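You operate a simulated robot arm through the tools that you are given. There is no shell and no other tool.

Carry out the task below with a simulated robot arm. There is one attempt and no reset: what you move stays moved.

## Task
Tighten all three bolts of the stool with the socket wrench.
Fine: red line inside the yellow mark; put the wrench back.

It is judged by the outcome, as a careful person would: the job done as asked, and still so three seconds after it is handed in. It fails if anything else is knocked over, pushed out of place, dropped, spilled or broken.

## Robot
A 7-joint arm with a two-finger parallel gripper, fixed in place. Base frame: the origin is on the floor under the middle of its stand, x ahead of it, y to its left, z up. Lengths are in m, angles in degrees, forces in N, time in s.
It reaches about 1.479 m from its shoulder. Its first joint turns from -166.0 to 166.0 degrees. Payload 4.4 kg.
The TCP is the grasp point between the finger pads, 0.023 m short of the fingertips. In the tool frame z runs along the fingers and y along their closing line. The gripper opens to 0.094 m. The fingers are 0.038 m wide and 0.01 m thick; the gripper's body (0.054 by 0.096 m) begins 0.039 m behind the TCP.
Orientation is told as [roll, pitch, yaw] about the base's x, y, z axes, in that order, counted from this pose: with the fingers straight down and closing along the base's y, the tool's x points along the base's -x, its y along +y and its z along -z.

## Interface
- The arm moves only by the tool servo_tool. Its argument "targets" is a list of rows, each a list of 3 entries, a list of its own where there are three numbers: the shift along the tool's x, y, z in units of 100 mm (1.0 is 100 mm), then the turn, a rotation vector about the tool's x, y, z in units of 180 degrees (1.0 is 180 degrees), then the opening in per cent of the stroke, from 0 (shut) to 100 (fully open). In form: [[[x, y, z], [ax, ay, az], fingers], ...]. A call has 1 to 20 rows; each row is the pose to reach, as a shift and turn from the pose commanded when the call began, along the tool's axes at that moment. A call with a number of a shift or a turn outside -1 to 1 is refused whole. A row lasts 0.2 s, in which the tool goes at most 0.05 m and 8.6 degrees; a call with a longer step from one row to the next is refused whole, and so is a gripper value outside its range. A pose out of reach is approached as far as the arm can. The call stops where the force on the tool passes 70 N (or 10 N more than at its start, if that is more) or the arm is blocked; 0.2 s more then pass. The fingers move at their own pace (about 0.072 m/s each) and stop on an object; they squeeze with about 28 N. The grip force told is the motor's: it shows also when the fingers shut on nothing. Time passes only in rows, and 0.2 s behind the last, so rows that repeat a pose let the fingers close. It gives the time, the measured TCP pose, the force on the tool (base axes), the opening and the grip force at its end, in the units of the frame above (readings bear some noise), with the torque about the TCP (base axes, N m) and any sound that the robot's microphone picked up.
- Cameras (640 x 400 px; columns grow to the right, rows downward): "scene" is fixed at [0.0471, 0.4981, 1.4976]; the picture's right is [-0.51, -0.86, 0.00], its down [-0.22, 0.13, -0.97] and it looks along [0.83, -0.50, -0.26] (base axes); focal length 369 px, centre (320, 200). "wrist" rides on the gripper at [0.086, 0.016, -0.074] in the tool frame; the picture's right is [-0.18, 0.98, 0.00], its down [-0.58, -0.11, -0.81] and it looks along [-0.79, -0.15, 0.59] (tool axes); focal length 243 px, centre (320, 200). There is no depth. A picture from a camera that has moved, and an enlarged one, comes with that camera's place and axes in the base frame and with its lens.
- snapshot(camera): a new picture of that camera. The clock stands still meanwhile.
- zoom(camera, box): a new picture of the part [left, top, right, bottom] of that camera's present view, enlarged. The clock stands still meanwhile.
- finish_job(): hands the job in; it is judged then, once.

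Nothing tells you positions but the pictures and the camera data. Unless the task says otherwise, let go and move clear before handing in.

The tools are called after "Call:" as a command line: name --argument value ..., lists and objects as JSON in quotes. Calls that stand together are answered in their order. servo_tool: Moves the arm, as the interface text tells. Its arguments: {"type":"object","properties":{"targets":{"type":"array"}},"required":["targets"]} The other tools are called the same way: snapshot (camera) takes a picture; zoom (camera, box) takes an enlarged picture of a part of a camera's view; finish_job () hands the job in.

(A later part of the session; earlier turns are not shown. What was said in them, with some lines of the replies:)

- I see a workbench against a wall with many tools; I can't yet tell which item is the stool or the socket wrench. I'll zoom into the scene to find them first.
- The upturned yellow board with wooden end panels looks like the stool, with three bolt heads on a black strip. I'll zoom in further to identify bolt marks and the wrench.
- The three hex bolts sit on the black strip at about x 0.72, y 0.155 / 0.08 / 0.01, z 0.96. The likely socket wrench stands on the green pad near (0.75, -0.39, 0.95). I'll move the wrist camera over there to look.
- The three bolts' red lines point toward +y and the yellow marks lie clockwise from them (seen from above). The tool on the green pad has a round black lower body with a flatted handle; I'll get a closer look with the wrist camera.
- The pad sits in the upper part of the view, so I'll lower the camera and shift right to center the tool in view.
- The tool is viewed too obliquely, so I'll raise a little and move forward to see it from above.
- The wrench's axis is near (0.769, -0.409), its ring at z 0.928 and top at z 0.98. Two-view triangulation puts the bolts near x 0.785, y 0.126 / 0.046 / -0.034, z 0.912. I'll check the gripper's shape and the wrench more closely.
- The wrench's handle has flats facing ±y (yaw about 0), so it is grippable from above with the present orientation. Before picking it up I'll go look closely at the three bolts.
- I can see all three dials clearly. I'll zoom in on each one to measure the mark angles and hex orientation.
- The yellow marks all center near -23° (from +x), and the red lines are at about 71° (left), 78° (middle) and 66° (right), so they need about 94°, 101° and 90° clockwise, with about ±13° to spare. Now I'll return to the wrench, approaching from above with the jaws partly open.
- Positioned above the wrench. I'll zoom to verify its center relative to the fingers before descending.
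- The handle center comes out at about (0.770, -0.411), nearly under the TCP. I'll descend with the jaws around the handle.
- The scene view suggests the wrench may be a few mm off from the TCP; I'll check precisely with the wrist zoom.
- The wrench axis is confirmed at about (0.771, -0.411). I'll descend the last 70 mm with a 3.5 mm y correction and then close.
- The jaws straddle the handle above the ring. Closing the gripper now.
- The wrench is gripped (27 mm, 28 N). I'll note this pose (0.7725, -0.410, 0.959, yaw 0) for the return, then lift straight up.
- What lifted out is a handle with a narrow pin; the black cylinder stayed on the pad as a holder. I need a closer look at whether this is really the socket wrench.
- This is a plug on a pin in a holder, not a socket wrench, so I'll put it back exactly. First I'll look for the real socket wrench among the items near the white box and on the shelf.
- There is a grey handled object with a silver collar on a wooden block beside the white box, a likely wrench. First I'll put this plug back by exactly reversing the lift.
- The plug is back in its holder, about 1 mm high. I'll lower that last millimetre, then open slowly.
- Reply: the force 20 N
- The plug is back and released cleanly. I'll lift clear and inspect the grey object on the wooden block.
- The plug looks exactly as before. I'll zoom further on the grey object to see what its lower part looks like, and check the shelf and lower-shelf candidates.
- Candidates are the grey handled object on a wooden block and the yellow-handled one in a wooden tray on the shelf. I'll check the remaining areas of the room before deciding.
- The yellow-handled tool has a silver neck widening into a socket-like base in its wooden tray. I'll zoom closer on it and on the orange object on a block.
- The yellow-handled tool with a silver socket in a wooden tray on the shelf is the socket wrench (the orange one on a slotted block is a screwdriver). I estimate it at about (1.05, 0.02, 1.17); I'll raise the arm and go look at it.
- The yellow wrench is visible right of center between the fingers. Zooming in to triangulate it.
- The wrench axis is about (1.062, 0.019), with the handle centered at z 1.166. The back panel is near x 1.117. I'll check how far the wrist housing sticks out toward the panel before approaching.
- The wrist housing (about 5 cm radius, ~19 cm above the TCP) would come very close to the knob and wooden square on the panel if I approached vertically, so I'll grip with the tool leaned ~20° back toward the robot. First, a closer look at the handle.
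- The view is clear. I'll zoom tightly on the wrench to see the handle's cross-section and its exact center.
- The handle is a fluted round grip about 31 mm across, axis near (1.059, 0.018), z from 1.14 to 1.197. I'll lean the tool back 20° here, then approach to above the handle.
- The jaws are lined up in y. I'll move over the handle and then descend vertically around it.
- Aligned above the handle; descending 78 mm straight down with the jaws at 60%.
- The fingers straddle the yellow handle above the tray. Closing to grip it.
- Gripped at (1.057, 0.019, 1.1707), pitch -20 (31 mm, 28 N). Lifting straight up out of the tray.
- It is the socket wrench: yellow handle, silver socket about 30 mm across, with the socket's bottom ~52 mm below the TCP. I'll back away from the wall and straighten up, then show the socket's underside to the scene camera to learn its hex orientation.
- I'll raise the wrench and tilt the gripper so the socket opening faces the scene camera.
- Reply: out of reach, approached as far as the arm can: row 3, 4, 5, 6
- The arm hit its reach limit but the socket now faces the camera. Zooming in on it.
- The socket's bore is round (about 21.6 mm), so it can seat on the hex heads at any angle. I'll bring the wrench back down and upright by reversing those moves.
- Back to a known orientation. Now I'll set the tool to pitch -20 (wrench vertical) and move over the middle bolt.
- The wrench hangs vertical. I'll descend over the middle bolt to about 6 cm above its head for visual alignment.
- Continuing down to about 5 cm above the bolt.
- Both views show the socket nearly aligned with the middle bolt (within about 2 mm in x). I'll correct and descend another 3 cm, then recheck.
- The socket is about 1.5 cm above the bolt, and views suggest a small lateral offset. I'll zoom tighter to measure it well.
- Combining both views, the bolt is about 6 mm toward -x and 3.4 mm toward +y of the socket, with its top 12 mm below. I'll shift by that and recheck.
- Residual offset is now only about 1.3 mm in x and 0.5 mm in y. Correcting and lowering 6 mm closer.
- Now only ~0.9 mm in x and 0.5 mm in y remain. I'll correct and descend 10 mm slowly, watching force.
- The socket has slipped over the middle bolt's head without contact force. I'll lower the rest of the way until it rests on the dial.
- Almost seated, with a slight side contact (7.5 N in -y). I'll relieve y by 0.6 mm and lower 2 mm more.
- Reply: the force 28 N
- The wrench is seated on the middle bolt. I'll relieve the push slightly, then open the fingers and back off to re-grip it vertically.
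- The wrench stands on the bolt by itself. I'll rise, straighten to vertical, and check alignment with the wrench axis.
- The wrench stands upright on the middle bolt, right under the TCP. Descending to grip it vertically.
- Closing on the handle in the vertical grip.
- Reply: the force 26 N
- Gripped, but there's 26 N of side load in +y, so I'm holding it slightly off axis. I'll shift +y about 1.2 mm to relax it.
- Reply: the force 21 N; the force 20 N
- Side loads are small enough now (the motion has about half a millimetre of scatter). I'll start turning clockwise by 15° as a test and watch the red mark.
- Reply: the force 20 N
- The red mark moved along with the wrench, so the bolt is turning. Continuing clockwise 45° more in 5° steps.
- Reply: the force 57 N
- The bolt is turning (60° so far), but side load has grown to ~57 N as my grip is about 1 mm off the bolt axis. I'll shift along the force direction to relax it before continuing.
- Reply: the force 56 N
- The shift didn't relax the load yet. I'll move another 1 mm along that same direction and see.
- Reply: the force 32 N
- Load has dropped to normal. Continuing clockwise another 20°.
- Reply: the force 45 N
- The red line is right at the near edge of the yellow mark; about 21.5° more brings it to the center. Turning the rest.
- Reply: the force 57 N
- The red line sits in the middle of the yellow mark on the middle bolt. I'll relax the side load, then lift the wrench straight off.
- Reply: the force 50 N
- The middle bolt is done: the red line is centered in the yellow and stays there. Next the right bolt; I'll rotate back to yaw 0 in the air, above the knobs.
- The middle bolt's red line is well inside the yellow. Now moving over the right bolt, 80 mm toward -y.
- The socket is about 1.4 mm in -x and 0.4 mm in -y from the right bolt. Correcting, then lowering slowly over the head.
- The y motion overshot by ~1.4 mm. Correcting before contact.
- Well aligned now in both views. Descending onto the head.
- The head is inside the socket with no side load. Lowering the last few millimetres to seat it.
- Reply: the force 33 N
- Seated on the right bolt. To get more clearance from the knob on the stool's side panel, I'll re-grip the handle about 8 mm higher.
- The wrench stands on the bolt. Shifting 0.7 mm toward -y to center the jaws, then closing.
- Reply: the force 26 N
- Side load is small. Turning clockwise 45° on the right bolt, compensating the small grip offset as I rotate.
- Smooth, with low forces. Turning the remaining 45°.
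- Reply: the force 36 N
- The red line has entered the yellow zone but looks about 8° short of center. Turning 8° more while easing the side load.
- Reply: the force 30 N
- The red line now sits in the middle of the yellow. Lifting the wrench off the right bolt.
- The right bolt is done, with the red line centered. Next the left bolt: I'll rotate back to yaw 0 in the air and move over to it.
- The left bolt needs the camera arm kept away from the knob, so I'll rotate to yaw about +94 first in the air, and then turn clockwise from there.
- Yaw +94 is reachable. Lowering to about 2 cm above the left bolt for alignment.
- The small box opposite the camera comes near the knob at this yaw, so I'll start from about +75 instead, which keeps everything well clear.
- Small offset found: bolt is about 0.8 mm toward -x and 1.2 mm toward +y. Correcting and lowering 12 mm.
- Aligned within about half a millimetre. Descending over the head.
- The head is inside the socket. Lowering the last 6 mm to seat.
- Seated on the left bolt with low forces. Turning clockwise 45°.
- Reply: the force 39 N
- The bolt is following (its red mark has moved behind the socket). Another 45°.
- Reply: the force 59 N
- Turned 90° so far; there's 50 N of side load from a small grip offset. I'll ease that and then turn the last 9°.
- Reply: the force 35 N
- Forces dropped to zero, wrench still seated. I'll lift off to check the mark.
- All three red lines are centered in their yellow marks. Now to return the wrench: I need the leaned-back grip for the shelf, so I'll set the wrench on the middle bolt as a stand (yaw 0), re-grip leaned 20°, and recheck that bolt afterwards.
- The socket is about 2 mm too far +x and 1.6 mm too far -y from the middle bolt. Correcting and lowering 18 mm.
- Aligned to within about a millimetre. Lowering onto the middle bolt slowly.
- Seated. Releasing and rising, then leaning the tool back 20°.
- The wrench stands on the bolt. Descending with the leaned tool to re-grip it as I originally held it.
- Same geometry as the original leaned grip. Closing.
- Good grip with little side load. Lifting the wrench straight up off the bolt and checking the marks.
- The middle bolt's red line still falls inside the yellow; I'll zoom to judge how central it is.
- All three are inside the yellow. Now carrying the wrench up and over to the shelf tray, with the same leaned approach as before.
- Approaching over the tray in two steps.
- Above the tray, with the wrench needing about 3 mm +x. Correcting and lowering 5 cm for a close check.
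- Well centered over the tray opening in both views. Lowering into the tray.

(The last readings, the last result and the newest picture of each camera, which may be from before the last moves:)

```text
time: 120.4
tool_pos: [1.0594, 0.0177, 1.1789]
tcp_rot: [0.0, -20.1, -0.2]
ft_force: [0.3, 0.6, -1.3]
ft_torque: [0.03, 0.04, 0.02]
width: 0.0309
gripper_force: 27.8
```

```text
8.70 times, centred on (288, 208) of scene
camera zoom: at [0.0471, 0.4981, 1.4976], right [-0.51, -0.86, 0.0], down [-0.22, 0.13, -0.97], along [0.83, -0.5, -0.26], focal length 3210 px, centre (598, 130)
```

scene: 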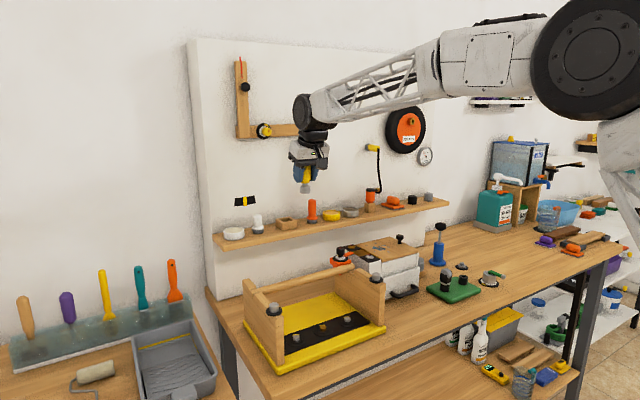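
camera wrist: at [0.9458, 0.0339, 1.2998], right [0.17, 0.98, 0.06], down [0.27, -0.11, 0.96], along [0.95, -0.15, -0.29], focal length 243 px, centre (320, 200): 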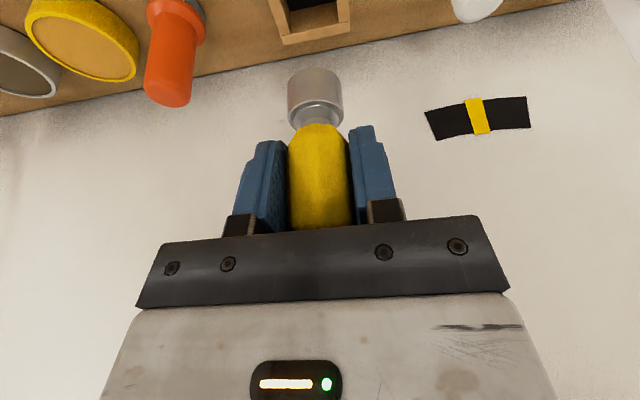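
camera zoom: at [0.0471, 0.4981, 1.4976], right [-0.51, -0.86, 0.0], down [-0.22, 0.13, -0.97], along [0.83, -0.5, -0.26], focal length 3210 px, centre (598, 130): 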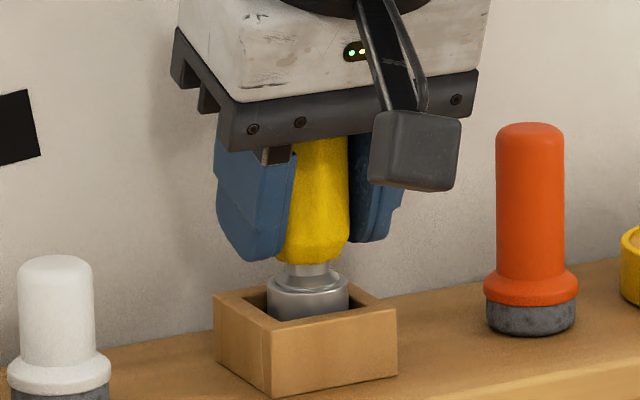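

The socket is inside the tray, slightly toward -y. Nudging +1.2 mm y and lowering until it rests.

Call:
servo_tool --targets '[[[0.015, 0.012, 0.015], [0, 0, 0], 0], [[0.026, 0.012, 0.045], [0, 0, 0], 0], [[0.036, 0.012, 0.073], [0, 0, 0], 0]]'

Call:
zoom --camera "wrist" --box '[250, 0, 390, 130]'

Call:
zoom --camera "scene" --box '[265, 185, 311, 231]'

```text
time: 121.2
tool_pos: [1.0571, 0.0206, 1.1709]
tcp_rot: [0.0, -20.0, -0.1]
ft_force: [-0.5, 0.2, -0.5]
ft_torque: [-0.01, 0.01, -0.03]
width: 0.0308
gripper_force: 27.9
```

```text
3.08 times, centred on (320, 65) of wrist
camera zoom: at [0.9495, 0.0331, 1.2112], right [0.17, 0.98, 0.06], down [0.27, -0.11, 0.96], along [0.95, -0.15, -0.29], focal length 746 px, centre (320, 615)
```

zoom: 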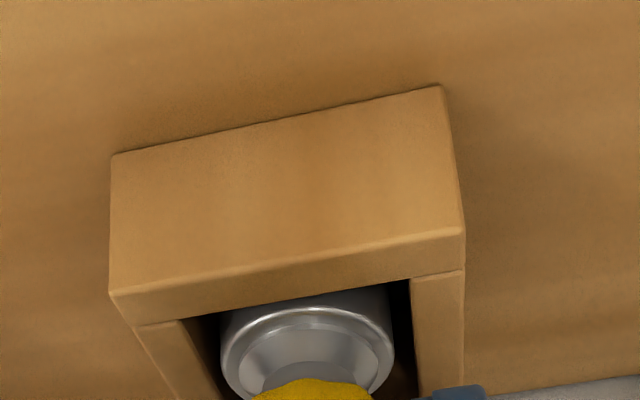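

```text
8.70 times, centred on (288, 208) of scene
camera zoom: at [0.0471, 0.4981, 1.4976], right [-0.51, -0.86, 0.0], down [-0.22, 0.13, -0.97], along [0.83, -0.5, -0.26], focal length 3210 px, centre (598, 130)
```

zoom: 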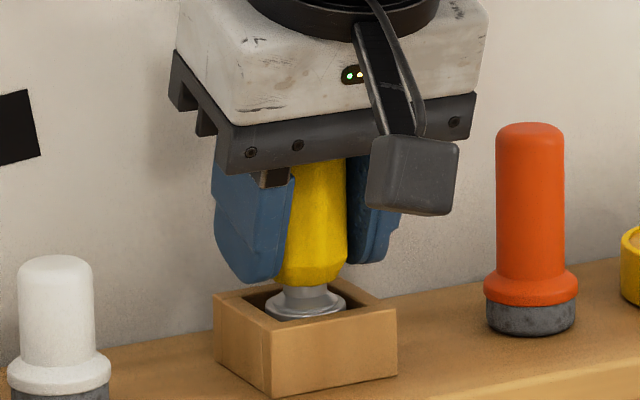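

Nearly at the bottom. Lowering 2 mm more until contact.

Call:
servo_tool --targets '[[[0.003, 0, 0.009], [0, 0, 0], 0], [[0.007, 0, 0.019], [0, 0, 0], 0]]'

```text
time: 121.8
tool_pos: [1.0568, 0.0185, 1.1711]
tcp_rot: [0.0, -20.0, 0.0]
ft_force: [-4.9, 3.9, 7.3]
ft_torque: [0.17, 0.34, 0.01]
width: 0.0314
gripper_force: 28.2
```

Resting on the tray bottom (7 N). Releasing slowly.

Call:
servo_tool --targets '[[[0, 0, 0], [0, 0, 0], 38], [[0, 0, 0], [0, 0, 0], 45], [[0, 0, 0], [0, 0, 0], 55], [[0, 0, 0], [0, 0, 0], 65], [[0, 0, 0], [0, 0, 0], 65]]'

Call:
snapshot --camera "wrist"

Call:
zoom --camera "scene" --box '[265, 185, 311, 231]'

```text
time: 123.0
tool_pos: [1.0575, 0.0185, 1.1691]
tcp_rot: [0.0, -20.0, -0.2]
ft_force: [-0.8, 0.0, -0.2]
ft_torque: [0.0, 0.02, -0.03]
width: 0.0614
gripper_force: 0.1
```

```text
taken
camera wrist: at [0.9496, 0.0324, 1.2087], right [0.17, 0.98, 0.06], down [0.27, -0.11, 0.96], along [0.95, -0.15, -0.29], focal length 243 px, centre (320, 200)
```

wrist: 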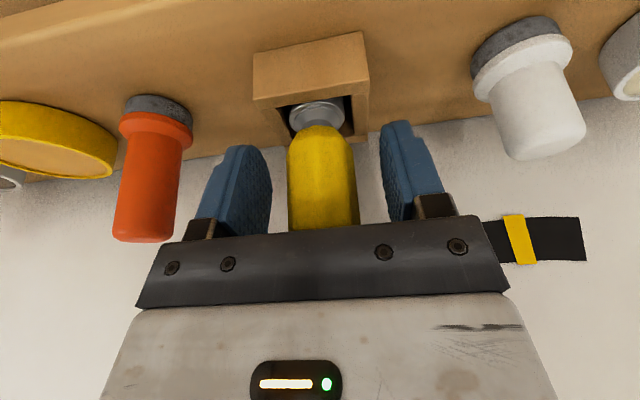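

```text
8.70 times, centred on (288, 208) of scene
camera zoom: at [0.0471, 0.4981, 1.4976], right [-0.51, -0.86, 0.0], down [-0.22, 0.13, -0.97], along [0.83, -0.5, -0.26], focal length 3210 px, centre (598, 130)
```

zoom: 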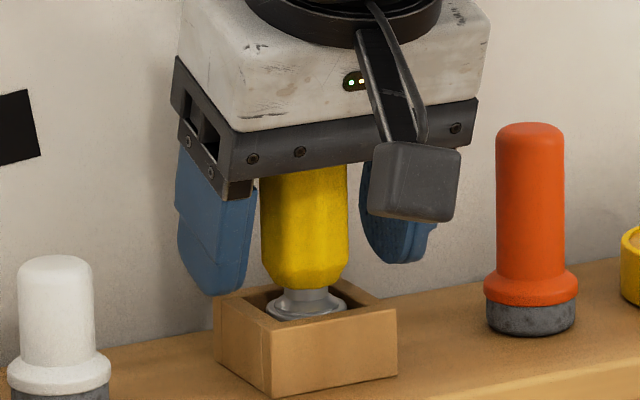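

The wrench stands in its tray. Rising straight up and backing away from the shelf.

Call:
servo_tool --targets '[[[-0.05, 0, -0.14], [0, 0, 0], 65], [[-0.12, 0, -0.33], [0, 0, 0], 65], [[-0.2, 0, -0.56], [0, 0, 0], 65], [[-0.308, 0, -0.846], [0, 0, 0], 65]]'

Call:
servo_tool --targets '[[[0.3, 0, -0.3], [0, 0, 0], 65], [[0.6, 0, -0.5], [0, 0, 0], 65], [[0.9, 0, -0.6], [0, 0, 0], 65]]'

Call:
servo_tool --targets '[[[0.3, 0, -0.1], [0, 0, 0], 65], [[0.6, 0, -0.2], [0, 0, 0], 65], [[0.9, 0, -0.3], [0, 0, 0], 65]]'

Call:
servo_tool --targets '[[[0.3, 0, -0.1], [0, 0, 0], 65], [[0.6, 0, -0.2], [0, 0, 0], 65], [[0.9, 0, -0.3], [0, 0, 0], 65]]'

Call:
snapshot --camera "scene"

Call:
snapshot --camera "wrist"

```text
time: 124.0
tool_pos: [1.0549, 0.0177, 1.2584]
tcp_rot: [-0.1, -19.9, 0.0]
ft_force: [0.9, -0.2, 0.3]
ft_torque: [0.05, 0.01, -0.02]
width: 0.0612
gripper_force: 0.0
```

```text
time: 124.8
tool_pos: [0.954, 0.0177, 1.285]
tcp_rot: [0.1, -19.9, -0.1]
ft_force: [0.3, -0.4, -0.4]
ft_torque: [0.01, 0.0, 0.02]
width: 0.0613
gripper_force: 0.0
```

```text
time: 125.6
tool_pos: [0.8571, 0.0163, 1.2816]
tcp_rot: [0.0, -20.0, -0.1]
ft_force: [0.3, -0.5, -0.9]
ft_torque: [0.02, 0.01, 0.02]
width: 0.0611
gripper_force: 0.2
```

```text
time: 126.4
tool_pos: [0.7639, 0.0184, 1.2784]
tcp_rot: [-0.1, -19.9, -0.1]
ft_force: [0.1, 0.7, -0.3]
ft_torque: [-0.02, -0.01, 0.0]
width: 0.0611
gripper_force: 0.0
```

```text
taken
```

scene: 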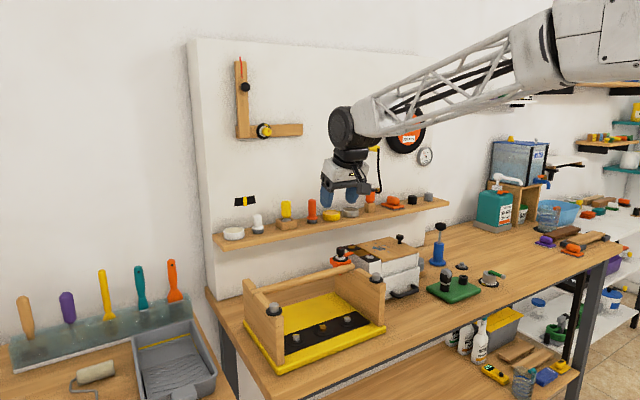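

```text
taken
camera wrist: at [0.6565, 0.0318, 1.3177], right [0.17, 0.98, 0.06], down [0.27, -0.11, 0.96], along [0.95, -0.15, -0.29], focal length 243 px, centre (320, 200)
```

wrist: 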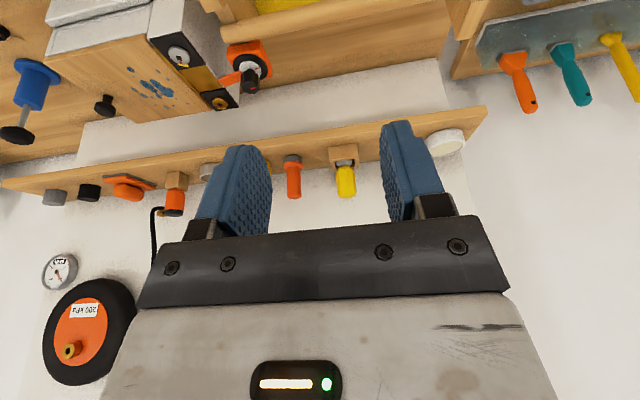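

Wrench back in its tray. I'll straighten the tool and take a last look at the three dials from above, plus compare the wrench, plug and stool with their starting state.

Call:
servo_tool --targets '[[[0, 0, 0], [0, 0.037, 0], 65], [[0, 0, 0], [0, 0.074, 0], 65], [[0, 0, 0], [0, 0.111, 0], 65], [[0, 0, 0], [0, 0.111, 0], 65]]'

Call:
servo_tool --targets '[[[0.05, 0.05, 0.3], [0, 0, 0], 65], [[0.1, 0.1, 0.6], [0, 0, 0], 65], [[0.13, 0.14, 0.95], [0, 0, 0], 65]]'

Call:
zoom --camera "wrist" --box '[210, 0, 430, 140]'

Call:
zoom --camera "scene" --box '[215, 180, 335, 255]'

Call:
zoom --camera "scene" --box '[420, 210, 520, 310]'

Call:
zoom --camera "scene" --box '[200, 180, 420, 380]'

```text
time: 127.4
tool_pos: [0.7613, 0.018, 1.2789]
tcp_rot: [-0.1, -0.1, -0.1]
ft_force: [0.3, -0.3, 0.0]
ft_torque: [0.0, -0.03, 0.01]
width: 0.0612
gripper_force: 0.0
```

```text
time: 128.2
tool_pos: [0.7483, 0.0329, 1.1848]
tcp_rot: [0.0, 0.0, 0.0]
ft_force: [0.4, -0.3, 0.2]
ft_torque: [0.0, -0.02, 0.02]
width: 0.0611
gripper_force: 0.0
```

```text
2.86 times, centred on (320, 70) of wrist
camera zoom: at [0.6614, 0.0471, 1.259], right [0.18, 0.98, 0.0], down [0.58, -0.11, 0.81], along [0.79, -0.15, -0.59], focal length 693 px, centre (320, 571)
```

zoom: 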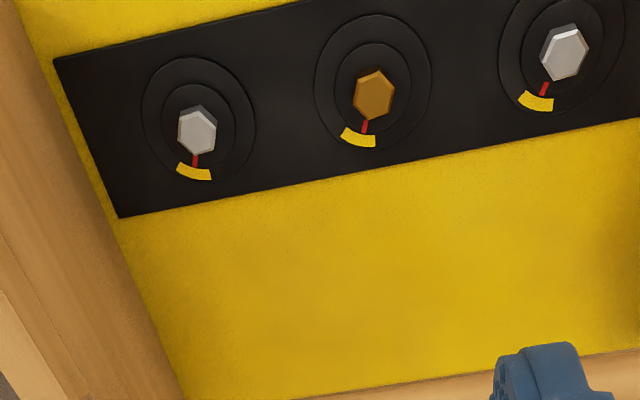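

```text
5.33 times, centred on (275, 218) of scene
camera zoom: at [0.0471, 0.4981, 1.4976], right [-0.51, -0.86, 0.0], down [-0.22, 0.13, -0.97], along [0.83, -0.5, -0.26], focal length 1969 px, centre (560, 107)
```

zoom: 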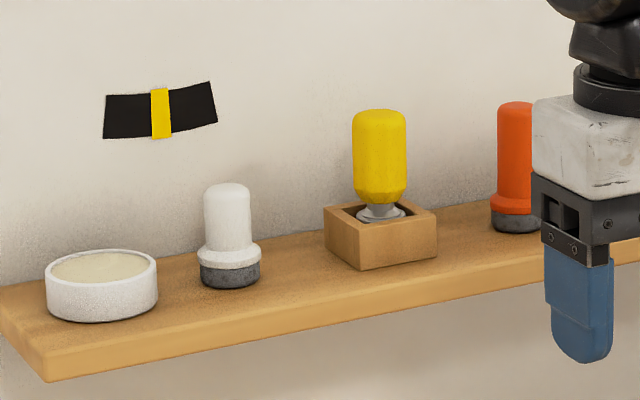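

```text
4.00 times, centred on (470, 260) of scene
camera zoom: at [0.0471, 0.4981, 1.4976], right [-0.51, -0.86, 0.0], down [-0.22, 0.13, -0.97], along [0.83, -0.5, -0.26], focal length 1477 px, centre (-280, -40)
```

zoom: 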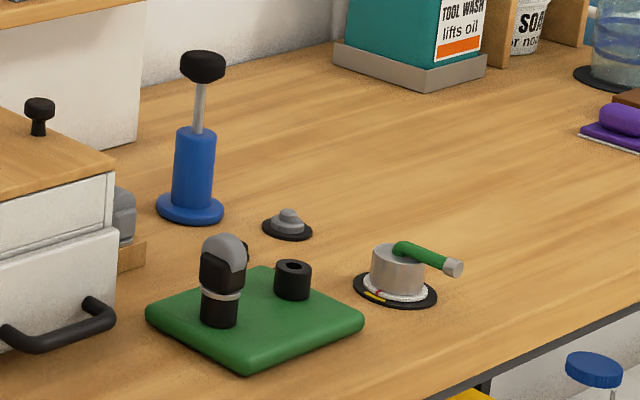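

```text
2.00 times, centred on (310, 280) of scene
camera zoom: at [0.0471, 0.4981, 1.4976], right [-0.51, -0.86, 0.0], down [-0.22, 0.13, -0.97], along [0.83, -0.5, -0.26], focal length 738 px, centre (340, 40)
```

zoom: 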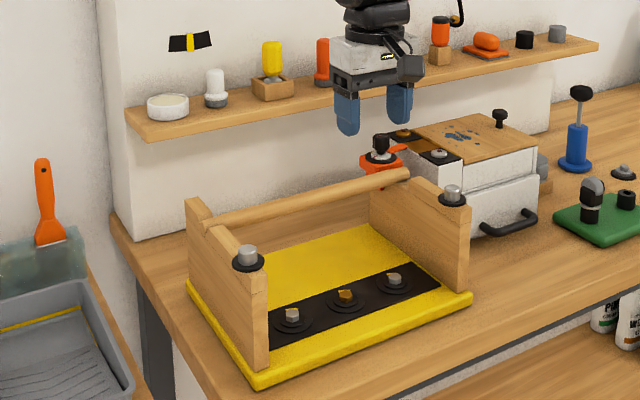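

Everything matches the starting layout. One last zoom on each dial to confirm each red line lies fully inside its yellow mark.

Call:
zoom --camera "wrist" --box '[255, 15, 305, 65]'

Call:
zoom --camera "wrist" --box '[315, 5, 365, 55]'

Call:
zoom --camera "wrist" --box '[380, 0, 430, 50]'

```text
8.00 times, centred on (280, 40) of wrist
camera zoom: at [0.6614, 0.0471, 1.259], right [0.18, 0.98, 0.0], down [0.58, -0.11, 0.81], along [0.79, -0.15, -0.59], focal length 1941 px, centre (640, 1480)
```

zoom: 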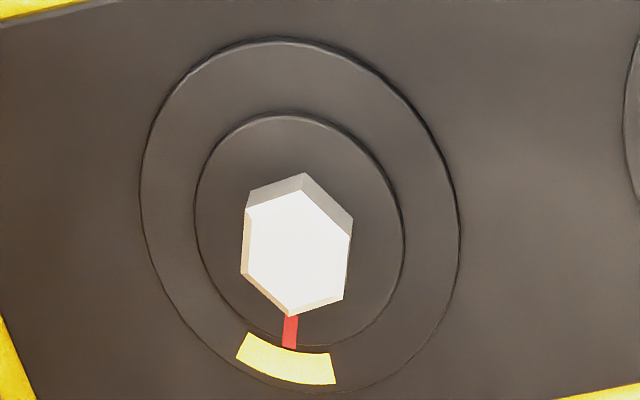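

```text
8.00 times, centred on (340, 30) of wrist
camera zoom: at [0.6614, 0.0471, 1.259], right [0.18, 0.98, 0.0], down [0.58, -0.11, 0.81], along [0.79, -0.15, -0.59], focal length 1941 px, centre (160, 1560)
```

zoom: 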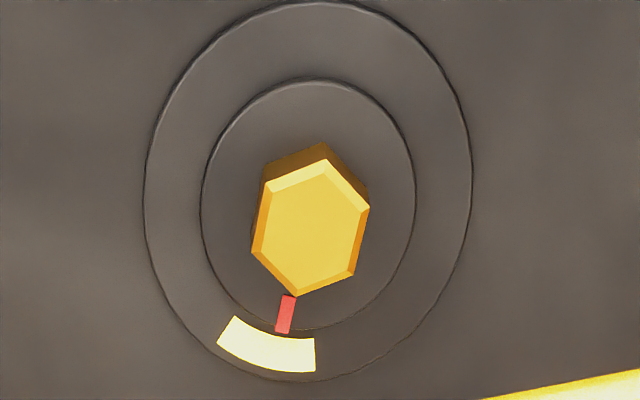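

```text
8.00 times, centred on (405, 25) of wrist
camera zoom: at [0.6614, 0.0471, 1.259], right [0.18, 0.98, 0.0], down [0.58, -0.11, 0.81], along [0.79, -0.15, -0.59], focal length 1941 px, centre (-360, 1600)
```

zoom: 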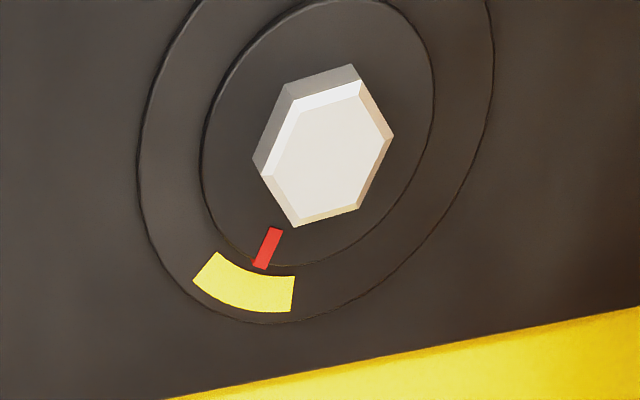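

All three red lines point inside their yellow marks, the socket wrench stands in its tray, and the plug and stool look the same as at the start. The gripper is open and clear, so I'm handing the job in.

Call:
finish_job

```text
The job is handed in.
```

All three stool bolts are tightened, with each red line inside its yellow mark, and the socket wrench is back in its tray on the shelf. I have handed the job in; no result came back, so this rests on my last camera check.

- **Bolts:** the right bolt's line is centred. The left and middle lines sit a few degrees off centre but well inside the yellow.
- **Wrong tool picked up first:** I took the plug on the green pad for the wrench and lifted it out. I put it back in its holder, and it looks the same as before in the pictures.
- **Everything else:** the stool and the items around it look unmoved in the last pictures. The gripper is open and clear of everything.
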